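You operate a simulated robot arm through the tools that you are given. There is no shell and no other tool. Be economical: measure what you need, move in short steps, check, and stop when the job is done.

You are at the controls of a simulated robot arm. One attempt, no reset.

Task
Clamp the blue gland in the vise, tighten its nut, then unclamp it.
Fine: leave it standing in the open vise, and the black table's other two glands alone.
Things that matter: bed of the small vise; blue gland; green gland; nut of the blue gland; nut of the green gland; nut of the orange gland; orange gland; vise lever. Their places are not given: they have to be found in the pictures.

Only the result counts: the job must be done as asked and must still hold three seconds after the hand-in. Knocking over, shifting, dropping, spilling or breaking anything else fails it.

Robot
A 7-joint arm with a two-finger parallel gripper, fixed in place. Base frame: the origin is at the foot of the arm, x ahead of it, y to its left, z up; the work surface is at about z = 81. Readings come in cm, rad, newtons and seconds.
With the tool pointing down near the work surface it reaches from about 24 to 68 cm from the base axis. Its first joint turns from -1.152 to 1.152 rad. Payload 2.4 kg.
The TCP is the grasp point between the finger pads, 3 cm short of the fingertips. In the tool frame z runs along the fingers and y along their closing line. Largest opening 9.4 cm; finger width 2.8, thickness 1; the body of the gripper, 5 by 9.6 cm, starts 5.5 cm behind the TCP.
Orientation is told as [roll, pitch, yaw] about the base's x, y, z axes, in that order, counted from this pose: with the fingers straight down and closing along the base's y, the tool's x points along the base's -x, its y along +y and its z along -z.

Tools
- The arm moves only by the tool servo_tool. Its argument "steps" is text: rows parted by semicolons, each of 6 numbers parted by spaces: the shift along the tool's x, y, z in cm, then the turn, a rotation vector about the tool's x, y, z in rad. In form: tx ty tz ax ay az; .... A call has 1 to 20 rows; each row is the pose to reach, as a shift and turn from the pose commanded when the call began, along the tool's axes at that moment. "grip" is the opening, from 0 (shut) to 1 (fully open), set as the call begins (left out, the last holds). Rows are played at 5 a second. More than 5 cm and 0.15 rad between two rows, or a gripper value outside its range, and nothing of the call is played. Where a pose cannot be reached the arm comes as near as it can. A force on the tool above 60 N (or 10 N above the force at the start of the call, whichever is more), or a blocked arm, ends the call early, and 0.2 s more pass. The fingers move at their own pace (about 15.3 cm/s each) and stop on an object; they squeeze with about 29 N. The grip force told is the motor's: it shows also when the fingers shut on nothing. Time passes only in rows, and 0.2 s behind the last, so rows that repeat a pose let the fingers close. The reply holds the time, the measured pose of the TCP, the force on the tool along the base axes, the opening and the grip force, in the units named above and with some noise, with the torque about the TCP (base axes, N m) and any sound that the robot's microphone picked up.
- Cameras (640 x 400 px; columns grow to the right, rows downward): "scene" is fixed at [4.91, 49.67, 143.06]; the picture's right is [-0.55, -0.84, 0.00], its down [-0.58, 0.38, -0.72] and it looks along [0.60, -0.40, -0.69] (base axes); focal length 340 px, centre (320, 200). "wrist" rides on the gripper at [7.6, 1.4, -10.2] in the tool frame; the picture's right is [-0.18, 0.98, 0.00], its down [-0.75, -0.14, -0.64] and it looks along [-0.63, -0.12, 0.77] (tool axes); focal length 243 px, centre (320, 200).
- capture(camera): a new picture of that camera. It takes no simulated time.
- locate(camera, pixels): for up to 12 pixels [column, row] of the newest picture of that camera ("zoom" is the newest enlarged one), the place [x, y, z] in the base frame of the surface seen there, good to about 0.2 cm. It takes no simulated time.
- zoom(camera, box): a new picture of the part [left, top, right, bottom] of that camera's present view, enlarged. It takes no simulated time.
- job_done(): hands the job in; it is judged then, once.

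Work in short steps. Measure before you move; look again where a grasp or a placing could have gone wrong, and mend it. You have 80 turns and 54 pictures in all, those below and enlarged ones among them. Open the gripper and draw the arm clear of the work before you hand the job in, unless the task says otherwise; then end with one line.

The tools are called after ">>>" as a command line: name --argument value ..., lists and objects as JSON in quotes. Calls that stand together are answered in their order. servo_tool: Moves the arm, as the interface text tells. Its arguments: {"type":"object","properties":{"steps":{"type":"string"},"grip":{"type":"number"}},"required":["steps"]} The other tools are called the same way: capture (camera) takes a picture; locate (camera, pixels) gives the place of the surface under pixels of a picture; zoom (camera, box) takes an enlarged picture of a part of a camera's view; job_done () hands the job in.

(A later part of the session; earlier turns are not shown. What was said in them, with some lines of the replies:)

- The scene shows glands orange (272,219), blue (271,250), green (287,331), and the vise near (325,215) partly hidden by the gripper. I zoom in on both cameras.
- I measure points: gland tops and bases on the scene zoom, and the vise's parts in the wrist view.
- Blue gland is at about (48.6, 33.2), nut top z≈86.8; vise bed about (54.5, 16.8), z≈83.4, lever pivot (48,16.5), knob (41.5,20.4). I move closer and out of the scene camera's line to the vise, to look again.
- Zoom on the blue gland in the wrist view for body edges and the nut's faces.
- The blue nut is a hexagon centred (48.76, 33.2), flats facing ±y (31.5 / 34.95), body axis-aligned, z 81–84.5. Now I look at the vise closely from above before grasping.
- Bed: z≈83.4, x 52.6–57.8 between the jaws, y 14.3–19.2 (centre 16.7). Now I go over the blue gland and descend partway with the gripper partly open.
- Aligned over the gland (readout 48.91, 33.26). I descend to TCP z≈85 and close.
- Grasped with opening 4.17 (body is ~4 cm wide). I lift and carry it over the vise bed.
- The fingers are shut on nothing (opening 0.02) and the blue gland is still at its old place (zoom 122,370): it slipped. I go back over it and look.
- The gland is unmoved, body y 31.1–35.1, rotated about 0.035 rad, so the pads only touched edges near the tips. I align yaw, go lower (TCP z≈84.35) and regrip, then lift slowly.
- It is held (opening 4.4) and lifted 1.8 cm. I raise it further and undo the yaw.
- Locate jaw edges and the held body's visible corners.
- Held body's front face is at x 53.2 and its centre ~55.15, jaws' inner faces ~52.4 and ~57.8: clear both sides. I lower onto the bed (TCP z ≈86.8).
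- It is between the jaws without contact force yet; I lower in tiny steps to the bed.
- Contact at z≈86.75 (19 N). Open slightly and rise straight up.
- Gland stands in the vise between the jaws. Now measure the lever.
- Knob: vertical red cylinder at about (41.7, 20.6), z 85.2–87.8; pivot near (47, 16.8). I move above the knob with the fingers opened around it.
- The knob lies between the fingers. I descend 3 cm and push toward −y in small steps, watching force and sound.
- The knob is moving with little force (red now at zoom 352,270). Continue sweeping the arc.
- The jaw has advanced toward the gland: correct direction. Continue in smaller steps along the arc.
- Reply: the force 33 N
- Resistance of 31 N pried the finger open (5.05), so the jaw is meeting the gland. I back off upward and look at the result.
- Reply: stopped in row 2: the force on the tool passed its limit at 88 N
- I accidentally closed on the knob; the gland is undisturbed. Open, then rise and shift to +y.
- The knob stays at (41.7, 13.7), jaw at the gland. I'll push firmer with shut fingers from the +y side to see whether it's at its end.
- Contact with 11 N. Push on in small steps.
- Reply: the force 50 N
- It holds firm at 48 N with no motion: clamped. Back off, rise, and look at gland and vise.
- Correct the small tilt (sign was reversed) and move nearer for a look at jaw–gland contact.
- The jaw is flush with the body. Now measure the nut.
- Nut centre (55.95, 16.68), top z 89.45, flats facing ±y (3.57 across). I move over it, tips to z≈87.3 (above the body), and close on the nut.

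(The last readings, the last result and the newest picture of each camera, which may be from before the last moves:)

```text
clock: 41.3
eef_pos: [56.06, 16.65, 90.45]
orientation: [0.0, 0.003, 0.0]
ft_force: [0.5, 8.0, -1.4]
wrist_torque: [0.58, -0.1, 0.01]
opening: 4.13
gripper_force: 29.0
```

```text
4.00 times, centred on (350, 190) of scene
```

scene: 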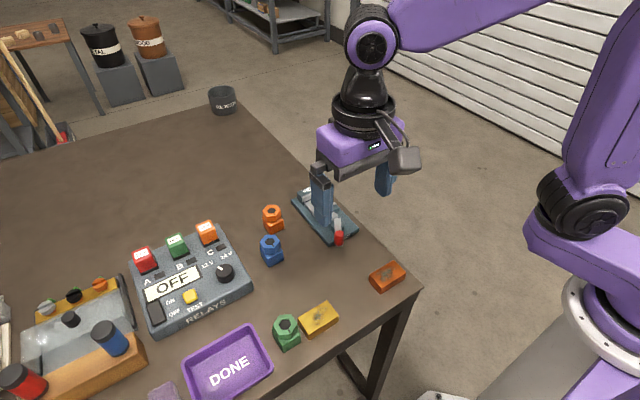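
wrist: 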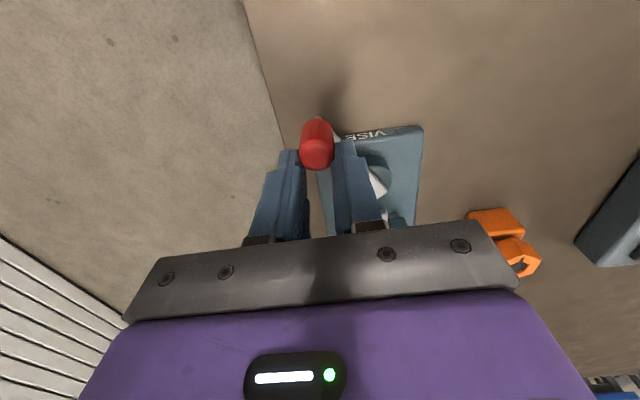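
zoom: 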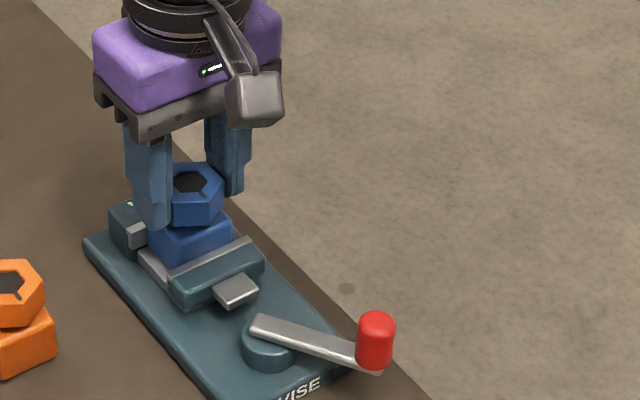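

Gripping the nut (4.13). Centre slightly toward +y and turn clockwise from above (+tool z), watching the torque.

>>> servo_tool --steps "0 0.08 0 0 0 0; 0 0.08 0 0 0 0.08; 0 0.08 0 0 0 0.16; 0 0.08 0 0 0 0.24; 0 0.08 0 0 0 0.32; 0 0.08 0 0 0 0.4; 0 0.08 0 0 0 0.4" --grip 0

>>> zoom --camera "scene" --box '[270, 140, 430, 240]'

```text
clock: 42.9
eef_pos: [55.98, 16.62, 90.28]
orientation: [0.0, 0.001, -0.402]
ft_force: [3.6, 1.5, 2.0]
wrist_torque: [0.15, -0.28, 0.03]
opening: 4.15
gripper_force: 28.9
```

```text
4.00 times, centred on (350, 190) of scene
```

zoom: 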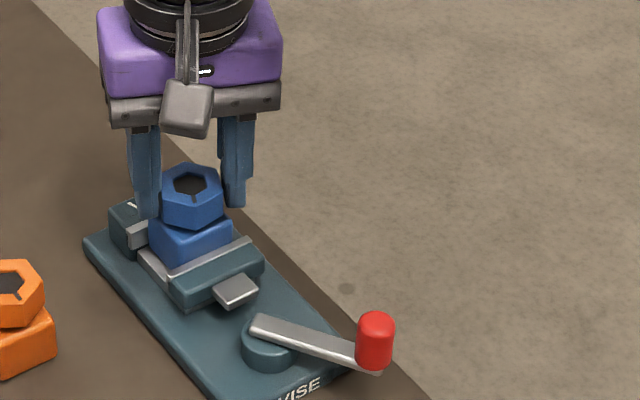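

The nut turns with the gripper, low torque. Continue clockwise.

>>> servo_tool --steps "0 0 0 0 0 0.12; 0 0 0 0 0 0.24; 0 0 0 0 0 0.36; 0 0 0 0 0 0.48; 0 0 0 0 0 0.6; 0 0 0 0 0 0.7; 0 0 0 0 0 0.8; 0 0 0 0 0 0.8" --grip 0

```text
clock: 44.7
eef_pos: [55.96, 16.51, 90.43]
orientation: [-0.002, -0.001, -1.201]
ft_force: [6.0, -6.0, 5.6]
wrist_torque: [-0.3, -0.46, 0.01]
opening: 4.14
gripper_force: 28.4
```

Still turning freely. Continue.

>>> servo_tool --steps "0 0 0 0 0 0.12; 0 0 0 0 0 0.24; 0 0 0 0 0 0.36; 0 0 0 0 0 0.48; 0 0 0 0 0 0.6; 0 0 0 0 0 0.7; 0 0 0 0 0 0.8; 0 0 0 0 0 0.8" --grip 0

>>> zoom --camera "scene" --box '[270, 140, 430, 240]'

```text
clock: 46.5
eef_pos: [55.94, 16.91, 90.28]
orientation: [-0.001, 0.001, -1.999]
ft_force: [11.7, 4.4, -7.5]
wrist_torque: [0.31, -0.87, 0.01]
opening: 4.04
gripper_force: 29.2
```

```text
4.00 times, centred on (350, 190) of scene
```

zoom: 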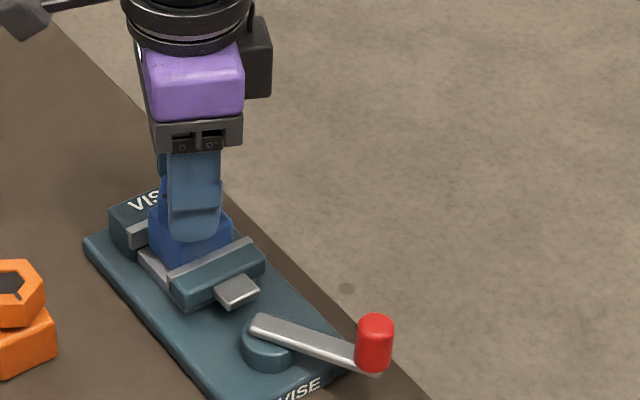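

Continue a bit more, watching for wrist limit or a torque rise.

>>> servo_tool --steps "0 0 0 0 0 0.12; 0 0 0 0 0 0.24; 0 0 0 0 0 0.36; 0 0 0 0 0 0.48; 0 0 0 0 0 0.6; 0 0 0 0 0 0.6" --grip 0

```text
clock: 47.9
eef_pos: [55.86, 16.64, 90.3]
orientation: [-0.001, -0.003, -2.603]
ft_force: [0.3, -1.1, 1.1]
wrist_torque: [-0.15, -0.13, 0.09]
opening: 4.0
gripper_force: 28.9
```

Reorient further.

>>> servo_tool --steps "0 0 0 0 0 0.12; 0 0 0 0 0 0.24; 0 0 0 0 0 0.36; 0 0 0 0 0 0.48; 0 0 0 0 0 0.48" --grip 0

>>> zoom --camera "scene" --box '[270, 140, 430, 240]'

```text
clock: 49.1
eef_pos: [55.85, 16.71, 90.31]
orientation: [0.001, -0.002, -2.899]
ft_force: [0.2, 0.5, 0.1]
wrist_torque: [-0.01, 0.01, 0.0]
opening: 3.62
gripper_force: 28.6
out of reach, approached as far as the arm can: row 3, 4, 5
```

```text
4.00 times, centred on (350, 190) of scene
```

zoom: 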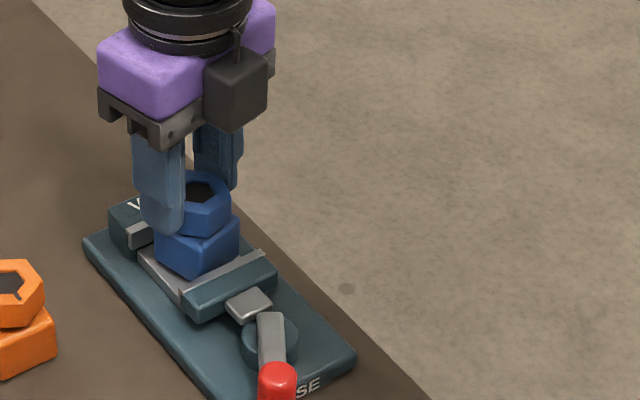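

The vise has sprung open during turning (lever back at zoom 275,370). I open the gripper, rise and inspect the gland.

>>> servo_tool --steps "0 0 0 0 0 0; 0 0 0 0 0 0; 0 0 -3 0 0 0; 0 0 -6 0 0 0; 0 0 -10 0 0 0; 0 0 -10 0 0 0" --grip 0.65

>>> zoom --camera "scene" --box '[270, 140, 430, 240]'

```text
clock: 50.5
eef_pos: [55.73, 16.5, 100.67]
orientation: [0.0, -0.001, -2.898]
ft_force: [-0.2, -0.1, -0.2]
wrist_torque: [0.0, -0.02, -0.03]
opening: 6.1
gripper_force: 0.1
```

```text
4.00 times, centred on (350, 190) of scene
```

zoom: 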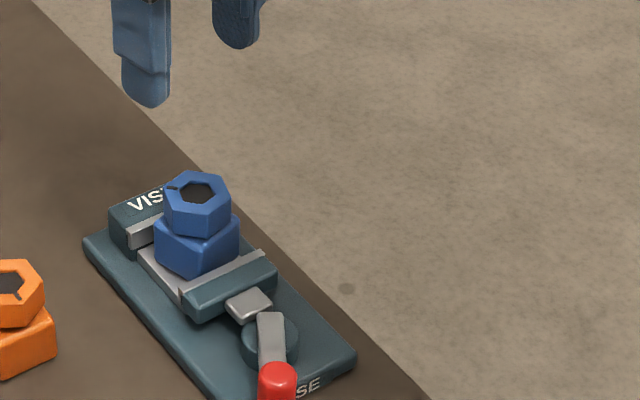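

The gland still stands but its body has twisted a little; nut mark has turned ~2 rad. Side force from the tight grip likely popped the clamp. I unwind the wrist at height, then measure.

>>> servo_tool --steps "0 0 0 0 0 -0.145; 0 0 0 0 0 -0.29; 0 0 0 0 0 -0.435; 0 0 0 0 0 -0.58; 0 0 0 0 0 -0.725; 0 0 0 0 0 -0.87; 0 0 0 0 0 -1.015; 0 0 0 0 0 -1.16; 0 0 0 0 0 -1.305; 0 0 0 0 0 -1.45; 0 0 0 0 0 -1.595; 0 0 0 0 0 -1.74; 0 0 0 0 0 -1.885; 0 0 0 0 0 -2.03; 0 0 0 0 0 -2.175; 0 0 0 0 0 -2.32; 0 0 0 0 0 -2.465; 0 0 0 0 0 -2.61; 0 0 0 0 0 -2.755; 0 0 0 0 0 -2.9"

>>> servo_tool --steps "2 0 0 0 0 0; 5 0 0 0 0 0; 5 0 0 0 0 0"

>>> zoom --camera "wrist" --box '[260, 110, 400, 210]'

```text
clock: 54.7
eef_pos: [56.08, 16.54, 100.21]
orientation: [-0.001, 0.004, 0.004]
ft_force: [1.1, -0.2, -0.7]
wrist_torque: [-0.03, 0.04, 0.0]
opening: 6.1
gripper_force: 0.1
```

```text
clock: 55.5
eef_pos: [50.82, 16.82, 100.5]
orientation: [0.0, 0.002, 0.001]
ft_force: [-1.1, 0.9, 0.2]
wrist_torque: [-0.03, -0.01, 0.02]
opening: 6.1
gripper_force: 0.0
```

```text
4.00 times, centred on (330, 160) of wrist
```

zoom: 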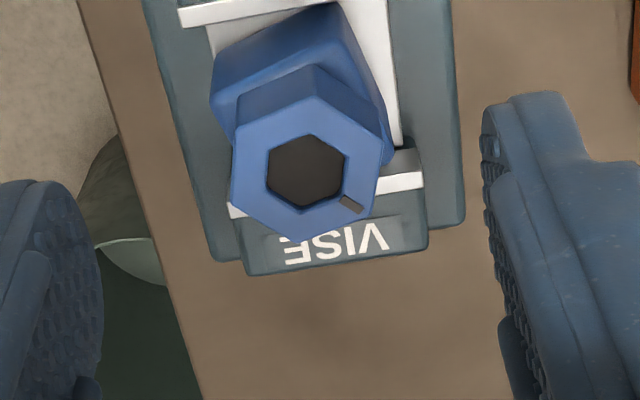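

>>> locate --camera "zoom" --pixels '[[234, 122], [315, 94], [380, 134], [368, 214], [292, 236], [234, 195], [216, 82], [333, 25], [238, 70], [335, 38], [350, 203], [306, 172]]'

```text
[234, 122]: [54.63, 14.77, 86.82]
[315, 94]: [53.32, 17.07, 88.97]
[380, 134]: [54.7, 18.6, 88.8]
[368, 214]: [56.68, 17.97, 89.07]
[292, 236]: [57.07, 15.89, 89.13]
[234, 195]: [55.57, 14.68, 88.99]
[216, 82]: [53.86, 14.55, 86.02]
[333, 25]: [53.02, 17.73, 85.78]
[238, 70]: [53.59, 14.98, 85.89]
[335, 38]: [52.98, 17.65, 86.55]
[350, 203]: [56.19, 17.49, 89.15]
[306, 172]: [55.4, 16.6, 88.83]
```

Nut top has dropped from 89.45 to ~89.05 (it tightened by ~0.4 cm); the body is twisted 0.26 rad in the open vise, centre (55.17, 16.55). I'll realign the body by squeezing it with fingers at yaw 0, low on the body.

>>> servo_tool --steps "-2 0 0 0 0 0; -4.3 0 0 0 0 0; -4.3 0 4 0 0 0; -4.3 0 7 0 0 0; -4.3 0 7 0 0 0" --grip 0.72

```text
clock: 56.7
eef_pos: [55.17, 16.79, 93.37]
orientation: [0.0, 0.002, 0.002]
ft_force: [-0.9, 0.5, 0.6]
wrist_torque: [-0.01, -0.02, 0.0]
opening: 6.78
gripper_force: 0.1
```

On position; descend around the body and close.

>>> servo_tool --steps "0 -0.1 2 0 0 0; 0 -0.1 4 0 0 0; 0 -0.1 5.5 0 0 0; 0 -0.1 6.4 0 0 0; 0 -0.1 6.4 0 0 0" --grip 0.72

>>> servo_tool --steps "0 0 0 0 0 0; 0 0 0 0 0 0; 0 0 0 0 0 0" --grip 0

>>> zoom --camera "scene" --box '[270, 140, 430, 240]'

```text
clock: 57.9
eef_pos: [55.18, 16.64, 86.85]
orientation: [0.001, 0.002, 0.0]
ft_force: [0.6, 0.0, -0.5]
wrist_torque: [0.03, 0.02, -0.01]
opening: 6.79
gripper_force: 0.0
```

```text
clock: 58.7
eef_pos: [55.16, 16.58, 86.89]
orientation: [-0.001, 0.0, 0.0]
ft_force: [0.8, -0.7, 0.2]
wrist_torque: [0.01, -0.02, 0.0]
opening: 4.39
gripper_force: 29.2
```

```text
4.00 times, centred on (350, 190) of scene
```

zoom: 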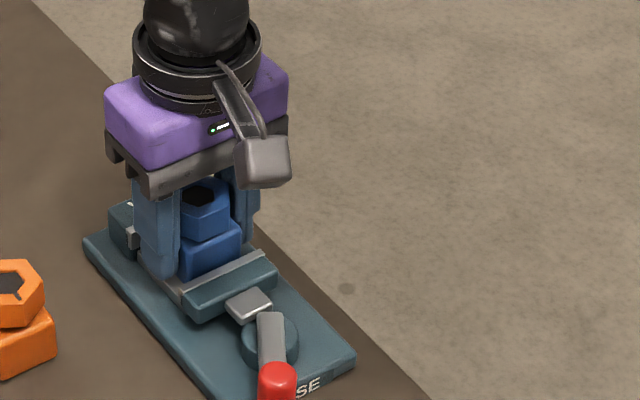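

Body is realigned (4.39). Release, rise, and move with shut fingers to the +y side of the knob.

>>> servo_tool --steps "0 0 0 0 0 0; 0 0 0 0 0 0; 0 0 -3 0 0 0; 0 0 -7 0 0 0; 0 0 -10.5 0 0 0; 0 0 -10.5 0 0 0" --grip 0.68

>>> servo_tool --steps "4 2 0 0 0 0; 8 4 0 0 0 0; 11.5 5.5 0 0 0 0; 13.5 6.8 0 0 0 0; 13.5 6.8 4 0 0 0; 13.5 6.8 7 0 0 0; 13.5 6.8 8.7 0 0 0; 13.5 6.8 8.7 0 0 0" --grip 0

>>> zoom --camera "scene" --box '[250, 150, 410, 250]'

```text
clock: 60.1
eef_pos: [55.29, 16.51, 97.48]
orientation: [0.0, 0.001, 0.001]
ft_force: [-0.2, 0.7, 0.2]
wrist_torque: [0.02, -0.01, 0.0]
opening: 6.37
gripper_force: 0.2
```

```text
clock: 61.9
eef_pos: [41.42, 23.38, 88.77]
orientation: [0.001, 0.003, 0.0]
ft_force: [0.7, -0.1, 0.1]
wrist_torque: [0.02, -0.01, -0.01]
opening: 0.0
gripper_force: 29.3
```

```text
4.00 times, centred on (330, 200) of scene
```

zoom: 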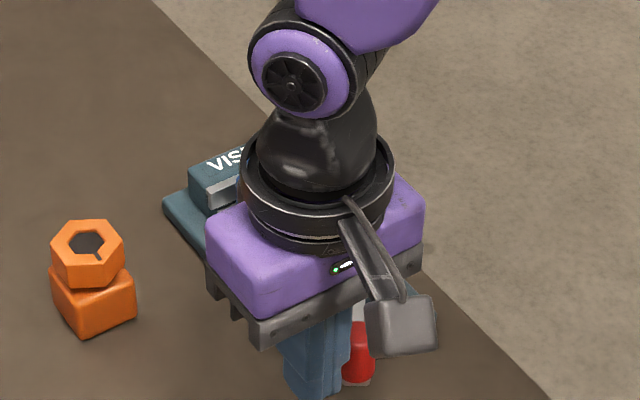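

Fingers are just behind the knob on +y. Sweep the arc toward −y.

>>> servo_tool --steps "0.1 -0.7 0 0 0 0; 0.3 -1.4 0 0 0 0; 0.5 -2.1 0 0 0 0; 0.7 -2.8 0 0 0 0; 0.8 -3.5 0 0 0 0; 0.9 -4.2 0 0 0 0; 0.9 -4.9 0 0 0 0; 0.8 -5.6 0 0 0 0; 0.6 -6.2 0 0 0 0; 0.4 -6.8 0 0 0 0; 0.2 -7.3 0 0 0 0; 0 -7.8 0 0 0 0; 0 -7.8 0 0 0 0" --grip 0

```text
clock: 64.7
eef_pos: [41.65, 15.5, 88.62]
orientation: [0.0, 0.001, -0.002]
ft_force: [0.3, 2.0, 0.0]
wrist_torque: [0.07, 0.05, -0.01]
opening: 0.0
gripper_force: 28.7
```

No resistance yet at y=15.5. Continue in small tangential steps.

>>> servo_tool --steps "-0.1 -0.2 0 0 0 0; -0.2 -0.4 0 0 0 0; -0.3 -0.6 0 0 0 0; -0.4 -0.8 0 0 0 0; -0.5 -1 0 0 0 0; -0.6 -1.2 0 0 0 0; -0.6 -1.2 0 0 0 0"

>>> zoom --camera "scene" --box '[270, 150, 430, 250]'

```text
clock: 66.3
eef_pos: [42.13, 15.15, 88.63]
orientation: [0.0, 0.002, 0.016]
ft_force: [-24.1, 48.5, -1.6]
wrist_torque: [1.5, 0.72, -0.18]
opening: 0.0
gripper_force: 29.3
```

```text
4.00 times, centred on (350, 200) of scene
```

zoom: 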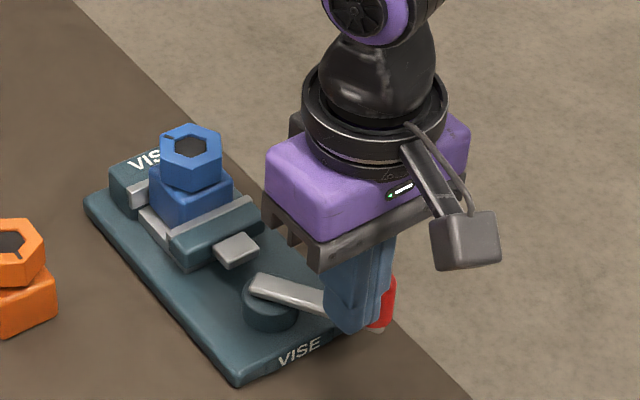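

Hard stop again (54 N) with the lever at the same place. Back off and check the clamp from above.

>>> servo_tool --steps "0.4 0.8 0 0 0 0; 0.6 2.2 0 0 0 0; 0.6 2.2 -4 0 0 0; 0.6 2.2 -8 0 0 0; 0 2 -11 0 0 0; 0 2 -11 0 0 0"

>>> servo_tool --steps "-3 -0.2 0 0 0 0; -6 -0.4 0 0 0 0; -8.5 -0.6 0 0 0 0; -8.5 -0.6 0 0 0 0" --grip 0.6

>>> zoom --camera "wrist" --box '[250, 70, 410, 190]'

```text
clock: 67.7
eef_pos: [42.42, 16.69, 99.33]
orientation: [0.001, 0.001, 0.0]
ft_force: [-0.1, -0.5, -0.2]
wrist_torque: [-0.02, 0.02, 0.02]
opening: 0.01
gripper_force: 28.8
```

```text
clock: 68.7
eef_pos: [50.81, 15.88, 99.8]
orientation: [0.001, 0.002, 0.001]
ft_force: [0.7, -0.2, 0.0]
wrist_torque: [0.01, 0.03, -0.01]
opening: 5.65
gripper_force: 0.0
```

```text
3.33 times, centred on (330, 130) of wrist
```

zoom: 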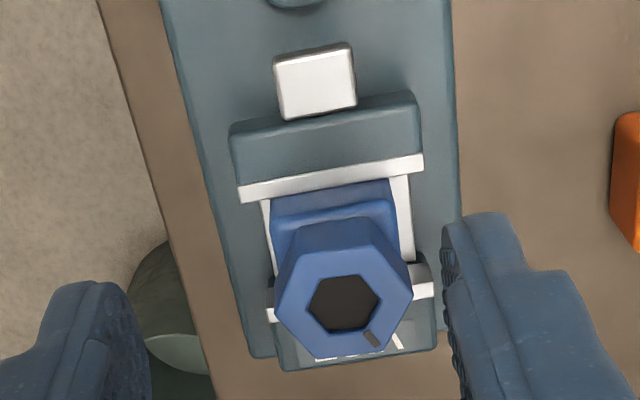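

Clamped flush again. Locate nut corners to find its present angle.

>>> locate --camera "zoom" --pixels '[[302, 258], [373, 245], [410, 293], [381, 346], [318, 354], [279, 306], [343, 304], [372, 339]]'

```text
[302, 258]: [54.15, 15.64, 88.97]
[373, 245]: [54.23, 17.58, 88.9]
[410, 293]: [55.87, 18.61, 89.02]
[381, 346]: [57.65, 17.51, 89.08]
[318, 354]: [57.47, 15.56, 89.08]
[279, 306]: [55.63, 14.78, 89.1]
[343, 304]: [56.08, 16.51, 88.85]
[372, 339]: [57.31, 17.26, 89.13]
```

Nut centre (55.85, 16.6), flat normals at about −2°, 58°, 118°. I approach with yaw +0.49 rad so the fingers meet flats.

>>> servo_tool --steps "-1.5 0.2 0 0 0 -0.12; -3 0.4 0 0 0 -0.24; -4.5 0.55 0 0 0 -0.36; -5 0.55 1 0 0 -0.49; -5 0.55 4 0 0 -0.49; -5 0.55 6 0 0 -0.49; -5 0.55 6 0 0 -0.49" --grip 0.6

>>> servo_tool --steps "0 0 0 0 0 0"

```text
clock: 70.3
eef_pos: [55.61, 16.22, 93.87]
orientation: [0.002, 0.002, 0.491]
ft_force: [0.5, -0.2, -0.3]
wrist_torque: [0.0, 0.02, -0.01]
opening: 5.64
gripper_force: 0.1
```

```text
clock: 70.7
eef_pos: [55.62, 16.12, 93.74]
orientation: [0.003, 0.002, 0.492]
ft_force: [0.0, 0.6, -0.4]
wrist_torque: [0.0, -0.02, 0.0]
opening: 5.68
gripper_force: 0.1
```

Correct by (+0.23, +0.42) and descend to z≈90.2, then close to a loose cage (~4.25).

>>> servo_tool --steps "-0.4 0.26 0 0 0 0; -0.4 0.26 2 0 0 0; -0.4 0.26 3.6 0 0 0; -0.4 0.26 3.6 0 0 0" --grip 0.6

>>> servo_tool --steps "0 0 0 0 0 0; 0 0 0 0 0 0; 0 0 0 0 0 0" --grip 0.45

```text
clock: 71.7
eef_pos: [55.95, 16.85, 89.97]
orientation: [0.0, 0.001, 0.49]
ft_force: [0.0, 0.8, 0.4]
wrist_torque: [0.02, 0.0, 0.01]
opening: 5.65
gripper_force: 0.0
```

```text
clock: 72.5
eef_pos: [55.92, 16.68, 90.11]
orientation: [0.0, -0.002, 0.49]
ft_force: [1.5, -2.6, 1.0]
wrist_torque: [-0.12, 0.0, -0.03]
opening: 4.4
gripper_force: 1.7
```

Light contact only. Turn clockwise 0.3 rad and read the torque.

>>> servo_tool --steps "0 0 0 0 0 0.06; 0 0 0 0 0 0.12; 0 0 0 0 0 0.18; 0 0 0 0 0 0.24; 0 0 0 0 0 0.3; 0 0 0 0 0 0.3"

>>> zoom --camera "scene" --box '[270, 140, 430, 240]'

```text
clock: 73.9
eef_pos: [56.03, 16.71, 90.13]
orientation: [0.0, 0.002, 0.188]
ft_force: [-0.8, -0.3, -0.1]
wrist_torque: [-0.01, 0.0, 0.0]
opening: 4.28
gripper_force: 0.2
```

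```text
4.00 times, centred on (350, 190) of scene
```

zoom: 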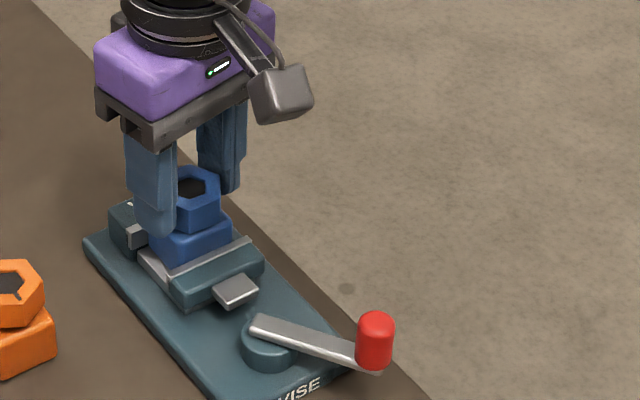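

Free so far and the vise holds. Continue in two short calls.

>>> servo_tool --steps "0 0 0 0 0 0.08; 0 0 0 0 0 0.16; 0 0 0 0 0 0.24; 0 0 0 0 0 0.32; 0 0 0 0 0 0.4"

>>> servo_tool --steps "0 0 0 0 0 0.08; 0 0 0 0 0 0.16; 0 0 0 0 0 0.24; 0 0 0 0 0 0.3"

```text
clock: 75.1
eef_pos: [56.18, 16.67, 90.22]
orientation: [-0.001, 0.002, -0.21]
ft_force: [-0.1, 0.8, -1.1]
wrist_torque: [0.01, 0.01, 0.0]
opening: 4.23
gripper_force: 0.1
```

```text
clock: 76.1
eef_pos: [56.12, 16.64, 90.12]
orientation: [-0.001, 0.002, -0.512]
ft_force: [-1.5, -1.7, -0.1]
wrist_torque: [-0.09, 0.02, 0.02]
opening: 4.39
gripper_force: 1.3
```

Continue.

>>> servo_tool --steps "0 0 0 0 0 0.08; 0 0 0 0 0 0.16; 0 0 0 0 0 0.24; 0 0 0 0 0 0.3"

>>> servo_tool --steps "0 0 0 0 0 0.08; 0 0 0 0 0 0.16; 0 0 0 0 0 0.24; 0 0 0 0 0 0.3"

>>> zoom --camera "scene" --box '[290, 160, 370, 210]'

```text
clock: 77.1
eef_pos: [56.11, 16.65, 90.07]
orientation: [0.001, 0.002, -0.812]
ft_force: [-1.1, -2.3, -0.4]
wrist_torque: [-0.07, 0.02, 0.01]
opening: 4.38
gripper_force: 1.5
```

```text
clock: 78.1
eef_pos: [56.15, 16.68, 90.15]
orientation: [-0.001, 0.001, -1.111]
ft_force: [-0.4, -0.6, 0.3]
wrist_torque: [0.03, 0.01, 0.04]
opening: 4.24
gripper_force: 0.0
```

```text
8.00 times, centred on (330, 185) of scene
```

zoom: 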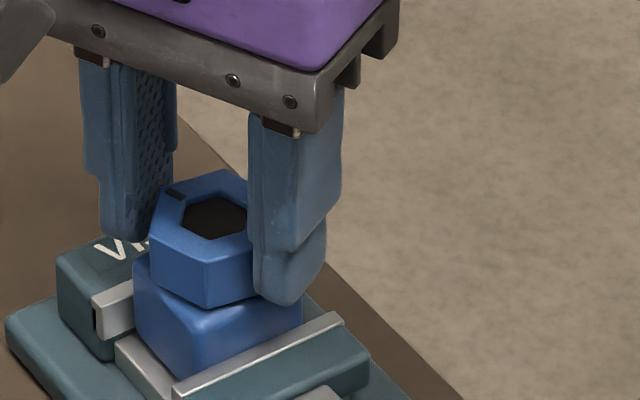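

The mark (zoom 173,195) shows the nut did not turn: the light cage just slipped around. I need a real squeeze, centred. Open, turn back to yaw +0.49, recentre, and squeeze moderately.

>>> servo_tool --steps "0 0 0 0 0 0; 0 0 0 0 0 -0.14; 0 0 0 0 0 -0.28; 0 0 0 0 0 -0.42; 0 0 0 0 0 -0.56; 0 0 0 0 0 -0.7; 0 0 0 0 0 -0.84; 0 0 0 0 0 -0.98; 0 0 0 0 0 -1.12; 0 0 0 0 0 -1.26; 0 0 0 0 0 -1.4; 0 0 0 0 0 -1.54; 0 0 0 0 0 -1.6; 0 0 0 0 0 -1.6" --grip 0.62

>>> servo_tool --steps "0.2 0.06 0 0 0 0; 0.2 0.06 0 0 0 0"

>>> servo_tool --steps "0 0 0 0 0 0; 0 0 0 0 0 0; 0 0 0 0 0 0; 0 0 0 0 0 0" --grip 0

>>> zoom --camera "scene" --box '[290, 160, 370, 210]'

```text
clock: 81.1
eef_pos: [56.13, 16.78, 90.12]
orientation: [0.002, 0.0, 0.493]
ft_force: [0.5, -0.5, -0.3]
wrist_torque: [0.0, 0.01, -0.02]
opening: 5.81
gripper_force: 0.1
```

```text
clock: 81.7
eef_pos: [55.96, 16.73, 90.21]
orientation: [0.002, -0.001, 0.49]
ft_force: [0.0, -0.3, -0.2]
wrist_torque: [0.0, 0.01, 0.02]
opening: 5.82
gripper_force: 0.1
```

```text
clock: 82.7
eef_pos: [55.91, 16.87, 90.1]
orientation: [0.0, 0.002, 0.49]
ft_force: [1.3, -2.1, 0.1]
wrist_torque: [-0.23, -0.13, -0.02]
opening: 4.14
gripper_force: 29.3
```

```text
8.00 times, centred on (330, 185) of scene
```

zoom: 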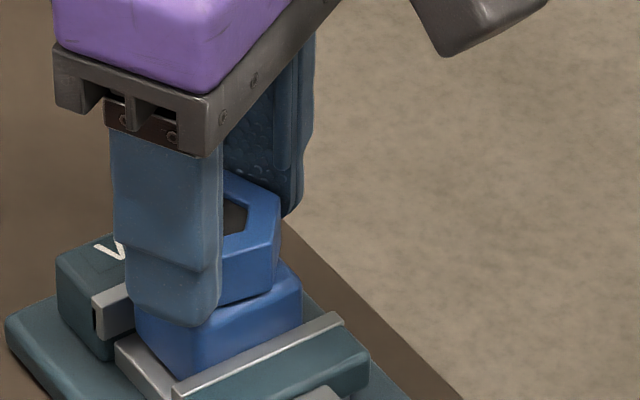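

Squeezed on flats (4.14) with small side force. Turn clockwise in small increments, reading each.

>>> servo_tool --steps "0 0 0 0 0 0.05; 0 0 0 0 0 0.1; 0 0 0 0 0 0.1"

>>> servo_tool --steps "0 0 0 0 0 0.05; 0 0 0 0 0 0.1; 0 0 0 0 0 0.1"

>>> zoom --camera "scene" --box '[270, 140, 430, 240]'

```text
clock: 83.5
eef_pos: [55.86, 16.82, 90.21]
orientation: [-0.001, -0.003, 0.389]
ft_force: [6.5, -4.1, 3.6]
wrist_torque: [-0.29, -0.43, -0.01]
opening: 4.1
gripper_force: 28.8
```

```text
clock: 84.3
eef_pos: [55.94, 16.75, 90.18]
orientation: [0.001, -0.003, 0.289]
ft_force: [10.3, -2.9, 0.2]
wrist_torque: [-0.16, -0.7, 0.01]
opening: 4.12
gripper_force: 28.8
```

```text
4.00 times, centred on (350, 190) of scene
```

zoom: 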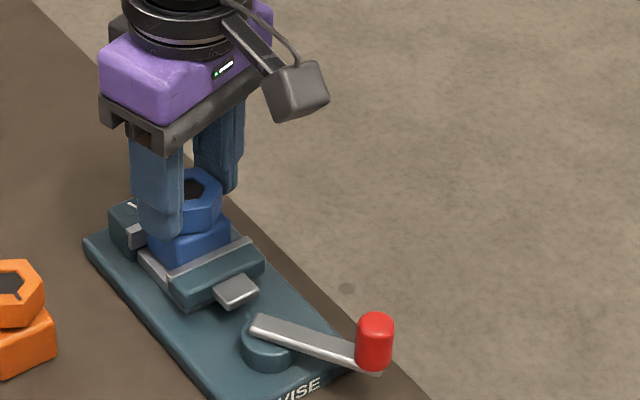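

The vise holds, but a +x side force builds (10 N). I shift the tool +0.12 in x to relieve it, and read.

>>> servo_tool --steps "-0.11 -0.03 0 0 0 0; -0.11 -0.03 0 0 0 0"

>>> servo_tool --steps "0 0 0 0 0 0.05; 0 0 0 0 0 0.1; 0 0 0 0 0 0.15; 0 0 0 0 0 0.15"

```text
clock: 84.9
eef_pos: [55.82, 16.84, 90.06]
orientation: [0.0, 0.0, 0.29]
ft_force: [4.7, -6.3, 9.0]
wrist_torque: [-0.3, -0.48, 0.01]
opening: 4.1
gripper_force: 29.0
```

```text
clock: 85.9
eef_pos: [55.91, 16.64, 90.17]
orientation: [0.001, 0.004, 0.143]
ft_force: [-0.2, 1.8, 0.9]
wrist_torque: [0.16, -0.11, -0.03]
opening: 4.08
gripper_force: 29.0
```

Side force is gone. Continue in 0.15-rad steps.

>>> servo_tool --steps "0 0 0 0 0 0.05; 0 0 0 0 0 0.1; 0 0 0 0 0 0.15; 0 0 0 0 0 0.15"

>>> servo_tool --steps "0 0 0 0 0 0.05; 0 0 0 0 0 0.1; 0 0 0 0 0 0.15; 0 0 0 0 0 0.15"

>>> zoom --camera "scene" --box '[290, 160, 370, 210]'

```text
clock: 86.9
eef_pos: [55.89, 16.7, 90.16]
orientation: [0.001, 0.001, -0.011]
ft_force: [-2.0, 6.4, 1.1]
wrist_torque: [0.33, 0.18, 0.12]
opening: 4.11
gripper_force: 29.1
```

```text
clock: 87.9
eef_pos: [55.85, 16.67, 90.19]
orientation: [-0.002, 0.002, -0.161]
ft_force: [0.2, 2.8, 0.2]
wrist_torque: [0.13, -0.11, 0.39]
opening: 4.14
gripper_force: 29.4
```

```text
8.00 times, centred on (330, 185) of scene
```

zoom: 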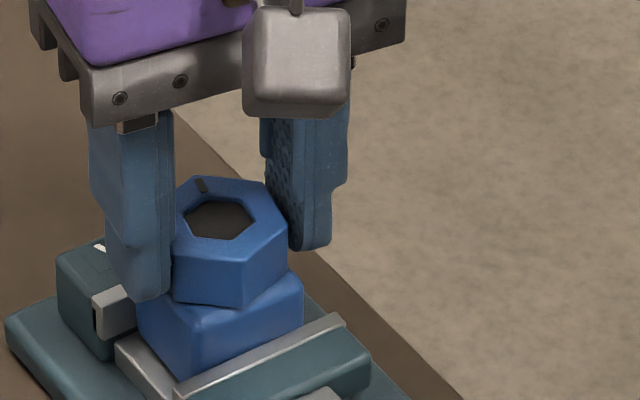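

The z-torque is now rising: 0.12, then 0.39 N·m — the nut is seating, with the vise still shut. A few tiny steps more.

>>> servo_tool --steps "0 0 0 0 0 0.03; 0 0 0 0 0 0.06; 0 0 0 0 0 0.06"

>>> servo_tool --steps "0 0 0 0 0 0.03; 0 0 0 0 0 0.06; 0 0 0 0 0 0.06"

>>> zoom --camera "scene" --box '[270, 140, 430, 240]'

```text
clock: 88.7
eef_pos: [56.01, 16.52, 90.13]
orientation: [-0.001, 0.002, -0.221]
ft_force: [-1.6, 0.1, -0.3]
wrist_torque: [0.02, -0.03, 0.33]
opening: 4.18
gripper_force: 28.9
```

```text
clock: 89.5
eef_pos: [55.99, 16.64, 90.05]
orientation: [0.0, 0.0, -0.281]
ft_force: [-0.7, -3.2, 3.1]
wrist_torque: [-0.17, -0.06, 0.23]
opening: 4.14
gripper_force: 28.3
```

```text
4.00 times, centred on (350, 190) of scene
```

zoom: 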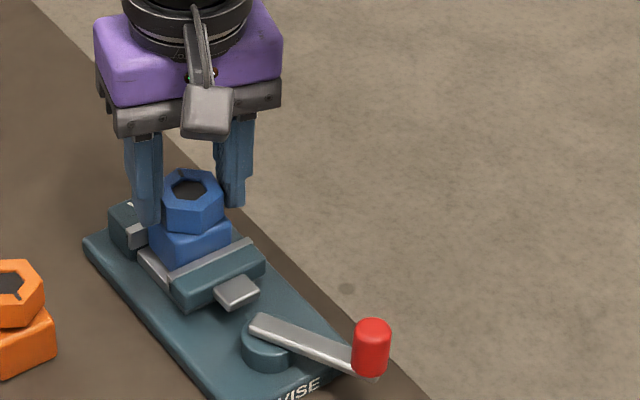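

Torque peaked at ~0.39 and the lever is creeping back slightly (knob 371,345), so the nut is against its seat. I release, go re-press the lever fully, then retighten once as a check.

>>> servo_tool --steps "0 0 0 0 0 0; 0 0 0 0 0 0; 0 0 -3 0 0 0; 0 0 -6 0 0 0; 0 0 -9 0 0 -0.14; 0 0 -9 0 0 -0.281; 0 0 -9 0 0 -0.281" --grip 0.62

>>> servo_tool --steps "4 0.6 0 0 0 0; 8 1.2 0 0 0 0; 12 1.6 0 0 0 0; 14.2 1.8 0 0 0 0; 14.2 1.8 0 0 0 0" --grip 0

```text
clock: 91.1
eef_pos: [55.9, 16.55, 99.04]
orientation: [0.0, 0.001, 0.005]
ft_force: [-0.5, 0.0, 0.3]
wrist_torque: [-0.01, -0.04, -0.03]
opening: 5.85
gripper_force: 0.0
```

```text
clock: 92.3
eef_pos: [41.62, 18.51, 98.99]
orientation: [0.001, 0.0, 0.001]
ft_force: [0.5, 0.6, 0.7]
wrist_torque: [0.0, -0.01, 0.03]
opening: 0.0
gripper_force: 29.1
```

Descend beside the knob and press it home.

>>> servo_tool --steps "0 0 4 0 0 0; 0 0 8 0 0 0; 0 0 10.3 0 0 0; 0 -0.7 10.3 0 0 0; 0 -1.4 10.3 0 0 0; 0 -2.1 10.3 0 0 0; 0 -2.7 10.3 0 0 0; -0.1 -3.1 10.3 0 0 0; -0.2 -3.4 10.3 0 0 0; -0.3 -3.7 10.3 0 0 0; -0.3 -3.7 10.3 0 0 0" --grip 0

>>> servo_tool --steps "0 0.6 0 0 0 0; 0 2 0 0 0 0; 0 2.2 -4 0 0 0; 0 2.2 -8 0 0 0; 0 2.2 -10.3 0 0 0; 0 2.2 -10.3 0 0 0"

```text
clock: 94.7
eef_pos: [41.91, 15.17, 88.84]
orientation: [0.003, 0.0, 0.009]
ft_force: [-10.6, 31.8, 4.8]
wrist_torque: [0.89, 0.31, -0.04]
opening: 0.01
gripper_force: 28.8
```

```text
clock: 96.1
eef_pos: [41.82, 16.83, 99.05]
orientation: [-0.001, 0.001, 0.002]
ft_force: [-0.4, -0.2, 0.5]
wrist_torque: [-0.02, 0.03, -0.02]
opening: 0.0
gripper_force: 29.2
```

Lever is home at 33 N. Back to the nut at yaw −0.24 and squeeze.

>>> servo_tool --steps "-4 0 0 0 0 0.06; -8 -0.1 0 0 0 0.12; -12 -0.15 0 0 0 0.2; -14.1 -0.15 0 0 0 0.24; -14.1 -0.15 4 0 0 0.24; -14.1 -0.15 7 0 0 0.24; -14.1 -0.15 7 0 0 0.24" --grip 0.62

>>> servo_tool --steps "0 0 0 0 0 0"

```text
clock: 97.7
eef_pos: [56.62, 17.03, 92.21]
orientation: [-0.001, 0.001, -0.24]
ft_force: [0.2, -0.8, -0.7]
wrist_torque: [-0.02, 0.03, 0.03]
opening: 5.8
gripper_force: 0.0
```

```text
clock: 98.1
eef_pos: [56.54, 16.92, 92.24]
orientation: [0.001, -0.001, -0.239]
ft_force: [-0.4, 0.1, 0.4]
wrist_torque: [0.01, -0.01, 0.01]
opening: 5.81
gripper_force: 0.0
```

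Offset to correct: (−0.68, −0.34); then descend to 90.15 and squeeze.

>>> servo_tool --steps "0.58 -0.49 0 0 0 0; 0.58 -0.49 1 0 0 0; 0.58 -0.49 2.1 0 0 0; 0.58 -0.49 2.1 0 0 0"

>>> servo_tool --steps "0 0 0 0 0 0; 0 0 0 0 0 0; 0 0 0 0 0 0" --grip 0

```text
clock: 99.1
eef_pos: [55.51, 16.65, 90.02]
orientation: [0.0, 0.001, -0.238]
ft_force: [-0.9, -0.7, -0.4]
wrist_torque: [-0.01, -0.01, 0.02]
opening: 5.85
gripper_force: 0.2
```

```text
clock: 99.9
eef_pos: [55.58, 16.67, 89.93]
orientation: [0.0, 0.0, -0.237]
ft_force: [1.2, 5.0, -1.1]
wrist_torque: [0.24, -0.1, 0.01]
opening: 4.12
gripper_force: 29.0
```

Grip is on the flats (4.12). Recentre slightly (+0.2 x) with the fingers open, regrip, then turn in tiny steps.

>>> servo_tool --steps "0 0 0 0 0 0; -0.2 0.05 -0.1 0 0 0; -0.2 0.05 -0.1 0 0 0" --grip 0.55

>>> servo_tool --steps "0 0 0 0 0 0; 0 0 0 0 0 0; 0 0 0 0 0 0" --grip 0

>>> servo_tool --steps "0 0 0 0 0 0.05; 0 0 0 0 0 0.1; 0 0 0 0 0 0.1"

```text
clock: 100.7
eef_pos: [55.72, 16.55, 90.18]
orientation: [0.0, 0.002, -0.239]
ft_force: [0.0, -0.3, -0.4]
wrist_torque: [0.01, 0.0, 0.0]
opening: 5.14
gripper_force: 0.0
```

```text
clock: 101.5
eef_pos: [55.78, 16.56, 90.11]
orientation: [0.002, 0.001, -0.239]
ft_force: [3.8, 6.5, -0.9]
wrist_torque: [0.48, -0.23, 0.02]
opening: 4.17
gripper_force: 29.0
```

```text
clock: 102.3
eef_pos: [55.68, 16.69, 90.1]
orientation: [0.001, -0.001, -0.34]
ft_force: [-1.1, 13.9, 8.4]
wrist_torque: [0.75, 0.06, 0.2]
opening: 4.12
gripper_force: 29.1
```

Torque rises at once (0.20): the nut is near its seat. Turn a bit more.

>>> servo_tool --steps "0 0.08 0 0 0 0.06; 0 0.08 0 0 0 0.06"

>>> servo_tool --steps "0 0 0 0 0 0.06; 0 0 0 0 0 0.06"

```text
clock: 102.9
eef_pos: [55.65, 16.54, 90.07]
orientation: [0.002, 0.001, -0.4]
ft_force: [0.8, 14.5, 8.6]
wrist_torque: [0.68, 0.01, 0.1]
opening: 4.1
gripper_force: 29.0
```

```text
clock: 103.5
eef_pos: [55.63, 16.49, 89.98]
orientation: [0.0, 0.0, -0.458]
ft_force: [1.1, 11.5, 7.0]
wrist_torque: [0.55, -0.11, 0.02]
opening: 4.01
gripper_force: 29.2
```

The torque has dropped to ~0 again; I need to see whether the vise held. One zoomed scene picture.

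>>> zoom --camera "scene" --box '[290, 150, 386, 210]'

```text
6.67 times, centred on (338, 180) of scene
```

zoom: 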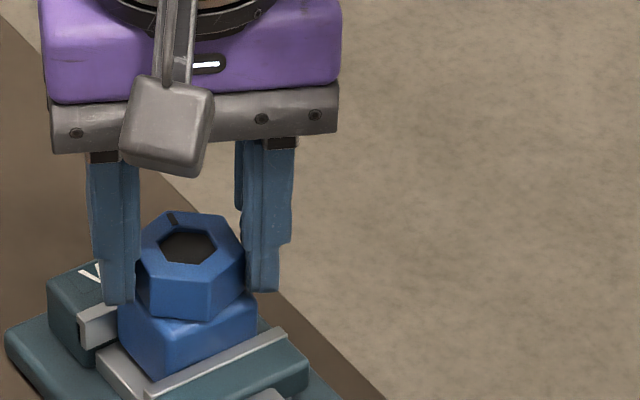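

Locate jaw plate, nut top corners and body points on this picture.

>>> locate --camera "zoom" --pixels '[[150, 392], [215, 362], [284, 331], [210, 280], [160, 274], [243, 250], [172, 219], [190, 215], [140, 245], [155, 350], [130, 315], [250, 300]]'

```text
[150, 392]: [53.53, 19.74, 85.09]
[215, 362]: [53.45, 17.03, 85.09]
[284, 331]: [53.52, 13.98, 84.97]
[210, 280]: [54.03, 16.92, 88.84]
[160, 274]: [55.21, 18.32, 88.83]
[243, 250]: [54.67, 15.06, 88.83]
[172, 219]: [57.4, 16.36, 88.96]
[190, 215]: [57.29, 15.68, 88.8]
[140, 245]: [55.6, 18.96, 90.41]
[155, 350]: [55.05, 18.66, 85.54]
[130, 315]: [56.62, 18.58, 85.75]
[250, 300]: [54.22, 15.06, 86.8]
```

The jaw is still shut (plate x 53.5) and the nut top has sunk to 88.83; the mark is at about −13° just as at yaw −0.16, so the nut has stopped turning while the fingers slip. I check the fingertip positions relative to nut on the same picture.

>>> locate --camera "zoom" --pixels '[[118, 300], [108, 280], [128, 280], [262, 288], [272, 288], [250, 285], [135, 250], [244, 240], [246, 270], [140, 290], [238, 290], [190, 319]]'

```text
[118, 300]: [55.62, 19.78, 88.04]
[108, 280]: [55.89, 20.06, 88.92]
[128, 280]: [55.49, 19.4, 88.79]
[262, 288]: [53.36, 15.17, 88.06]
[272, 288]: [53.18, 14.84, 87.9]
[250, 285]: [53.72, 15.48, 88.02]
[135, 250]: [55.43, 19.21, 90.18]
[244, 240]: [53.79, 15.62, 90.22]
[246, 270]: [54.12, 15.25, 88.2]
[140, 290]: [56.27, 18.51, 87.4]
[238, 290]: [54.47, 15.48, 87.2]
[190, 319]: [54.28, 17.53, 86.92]
```

The visible fingertips end at z≈88, so only the tips' ends hold the nut. I open, realign to yaw −0.23, go 0.75 cm lower (stopping if force shows), and regrip.

>>> servo_tool --steps "0 0 0 0 0 0; 0 0 0 0 0 -0.12; 0 0 0 0 0 -0.23; 0 0 0 0 0 -0.23" --grip 0.62

>>> servo_tool --steps "-0.17 0.16 0 0 0 0; -0.17 0.16 0.4 0 0 0; -0.17 0.16 0.75 0 0 0; -0.17 0.16 0.75 0 0 0"

>>> servo_tool --steps "0 0 0 0 0 0; 0 0 0 0 0 0; 0 0 0 0 0 0" --grip 0

```text
clock: 104.5
eef_pos: [55.68, 16.54, 90.08]
orientation: [0.0, 0.003, -0.228]
ft_force: [0.5, 0.4, -0.5]
wrist_torque: [-0.02, -0.03, 0.02]
opening: 5.83
gripper_force: 0.0
```

```text
clock: 105.5
eef_pos: [55.82, 16.73, 89.37]
orientation: [0.0, 0.002, -0.229]
ft_force: [0.1, -0.3, 0.0]
wrist_torque: [0.0, -0.01, 0.01]
opening: 5.82
gripper_force: 0.1
```

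```text
clock: 106.3
eef_pos: [55.79, 16.55, 89.24]
orientation: [-0.001, 0.003, -0.231]
ft_force: [-5.0, -12.9, 1.1]
wrist_torque: [-0.45, 0.16, 0.61]
opening: 4.51
gripper_force: 29.4
```

4.51 and z-torque 0.61: the tips now touch the body's top edge, so the earlier height was right. Open, rise 0.7, and regrip the nut only.

>>> servo_tool --steps "0 0 0 0 0 0; 0 0 -0.4 0 0 0; 0 0 -0.7 0 0 0; 0 0 -0.7 0 0 0" --grip 0.62

>>> servo_tool --steps "0 0 0 0 0 0; 0 0 0 0 0 0; 0 0 0 0 0 0" --grip 0

```text
clock: 107.3
eef_pos: [55.86, 16.69, 89.95]
orientation: [0.001, 0.002, -0.228]
ft_force: [-0.5, 1.0, -0.2]
wrist_torque: [-0.02, 0.0, 0.03]
opening: 5.84
gripper_force: 0.0
```

```text
clock: 108.1
eef_pos: [55.88, 16.59, 90.07]
orientation: [-0.003, 0.002, -0.228]
ft_force: [-3.3, -7.5, 3.4]
wrist_torque: [-0.35, 0.1, 0.03]
opening: 4.2
gripper_force: 29.0
```

Gripped (4.2). Centre by −0.08 in y and turn in small fast steps.

>>> servo_tool --steps "0 -0.08 0 0 0 0.05; 0 -0.08 0 0 0 0.1"

>>> servo_tool --steps "0 0 0 0 0 0.06"

```text
clock: 108.7
eef_pos: [55.84, 16.54, 90.02]
orientation: [-0.001, 0.002, -0.329]
ft_force: [1.6, -4.4, -4.8]
wrist_torque: [-0.28, -0.06, 0.26]
opening: 4.14
gripper_force: 28.6
```

```text
clock: 109.1
eef_pos: [55.92, 16.53, 90.08]
orientation: [-0.001, 0.002, -0.389]
ft_force: [-0.5, -2.3, -4.1]
wrist_torque: [-0.12, 0.07, 0.21]
opening: 4.12
gripper_force: 29.0
```

Torque persists at 0.2–0.3 while the nut no longer turns: it is tight. Now open, rise, straighten, and go to the −y side of the lever knob to unclamp.

>>> servo_tool --steps "0 0 0 0 0 0; 0 0 0 0 0 0; 0 0 -3 0 0 0; 0 0 -6 0 0 0; 0 0 -9 0 0 -0.13; 0 0 -9 0 0 -0.26; 0 0 -9 0 0 -0.389; 0 0 -9 0 0 -0.389" --grip 0.65

>>> servo_tool --steps "4 -1.5 0 0 0 0; 8 -3 0 0 0 0; 12 -4.5 0 0 0 0; 14.2 -6.3 0 0 0 0; 14.2 -6.3 0 0 0 0" --grip 0

```text
clock: 110.9
eef_pos: [55.93, 16.56, 98.98]
orientation: [0.0, 0.001, 0.001]
ft_force: [0.7, -0.2, 0.6]
wrist_torque: [-0.02, 0.02, 0.03]
opening: 6.09
gripper_force: 0.0
```

```text
clock: 112.1
eef_pos: [41.68, 10.26, 98.93]
orientation: [0.0, 0.002, 0.001]
ft_force: [0.5, 0.0, 0.3]
wrist_torque: [0.04, 0.01, 0.01]
opening: 0.0
gripper_force: 28.9
```

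Descend beside the knob and push it toward +y along the arc.

>>> servo_tool --steps "0 0 4 0 0 0; 0 0 8 0 0 0; 0 0 10.2 0 0 0; 0 0 10.2 0 0 0" --grip 0

>>> servo_tool --steps "0 0.5 0 0 0 0; 0.1 1 0 0 0 0; 0.2 1.5 0 0 0 0; 0.4 2 0 0 0 0; 0.6 2.6 0 0 0 0; 0.8 3.2 0 0 0 0; 0.9 3.8 0 0 0 0; 1 4.4 0 0 0 0; 1 5 0 0 0 0; 0.9 5.6 0 0 0 0; 0.8 6.2 0 0 0 0; 0.6 6.8 0 0 0 0; 0.4 7.4 0 0 0 0; 0.2 7.9 0 0 0 0; 0.2 7.9 0 0 0 0"

```text
clock: 113.1
eef_pos: [41.69, 10.2, 89.06]
orientation: [-0.001, -0.001, -0.001]
ft_force: [0.0, 0.2, 0.1]
wrist_torque: [0.01, -0.02, 0.01]
opening: 0.0
gripper_force: 29.0
```

```text
clock: 116.3
eef_pos: [41.46, 18.06, 88.93]
orientation: [0.0, 0.002, 0.001]
ft_force: [-1.0, -7.0, 0.8]
wrist_torque: [-0.15, 0.01, -0.04]
opening: 0.0
gripper_force: 28.7
```

There is contact (−7 N) near the open end. Push on to the stop gently.

>>> servo_tool --steps "-0.1 0.2 0 0 0 0; -0.2 0.4 0 0 0 0; -0.3 0.6 0 0 0 0; -0.3 0.6 0 0 0 0"

```text
clock: 117.3
eef_pos: [41.47, 18.12, 88.98]
orientation: [-0.003, 0.01, -0.004]
ft_force: [-5.8, -39.4, 7.8]
wrist_torque: [-1.1, 0.16, -0.17]
opening: 0.02
gripper_force: 29.4
```

Hard stop at the open end. Back off, rise and draw clear.

>>> servo_tool --steps "0 -0.6 0 0 0 0; 0 -2 0 0 0 0; 0 -2 -4 0 0 0; 0 -2 -8 0 0 0; 0 -2 -12 0 0 0; 2 -2 -16 0 0 0; 5 -2 -18 0 0 0; 5 -2 -18 0 0 0" --grip 0.5

>>> zoom --camera "scene" --box '[240, 140, 400, 240]'

```text
clock: 119.1
eef_pos: [36.61, 16.9, 107.04]
orientation: [0.001, 0.002, -0.001]
ft_force: [-0.7, -0.5, -0.5]
wrist_torque: [-0.02, 0.02, -0.02]
opening: 4.7
gripper_force: 0.0
```

```text
refused: no pictures are left
```

No pictures remain. The lever reached its open stop, and the arm is clear with the gripper open, so I hand in.

>>> job_done

```text
The job is handed in.
```

I clamped the blue gland, tightened its nut and unclamped it, but I had no pictures left to confirm the end state. I last saw the gland clamped with the nut stopped. I then moved the lever to its open stop and drew the arm clear by force readings alone. The vise also sprang open once during the first tightening, so I realigned and reclamped the gland.
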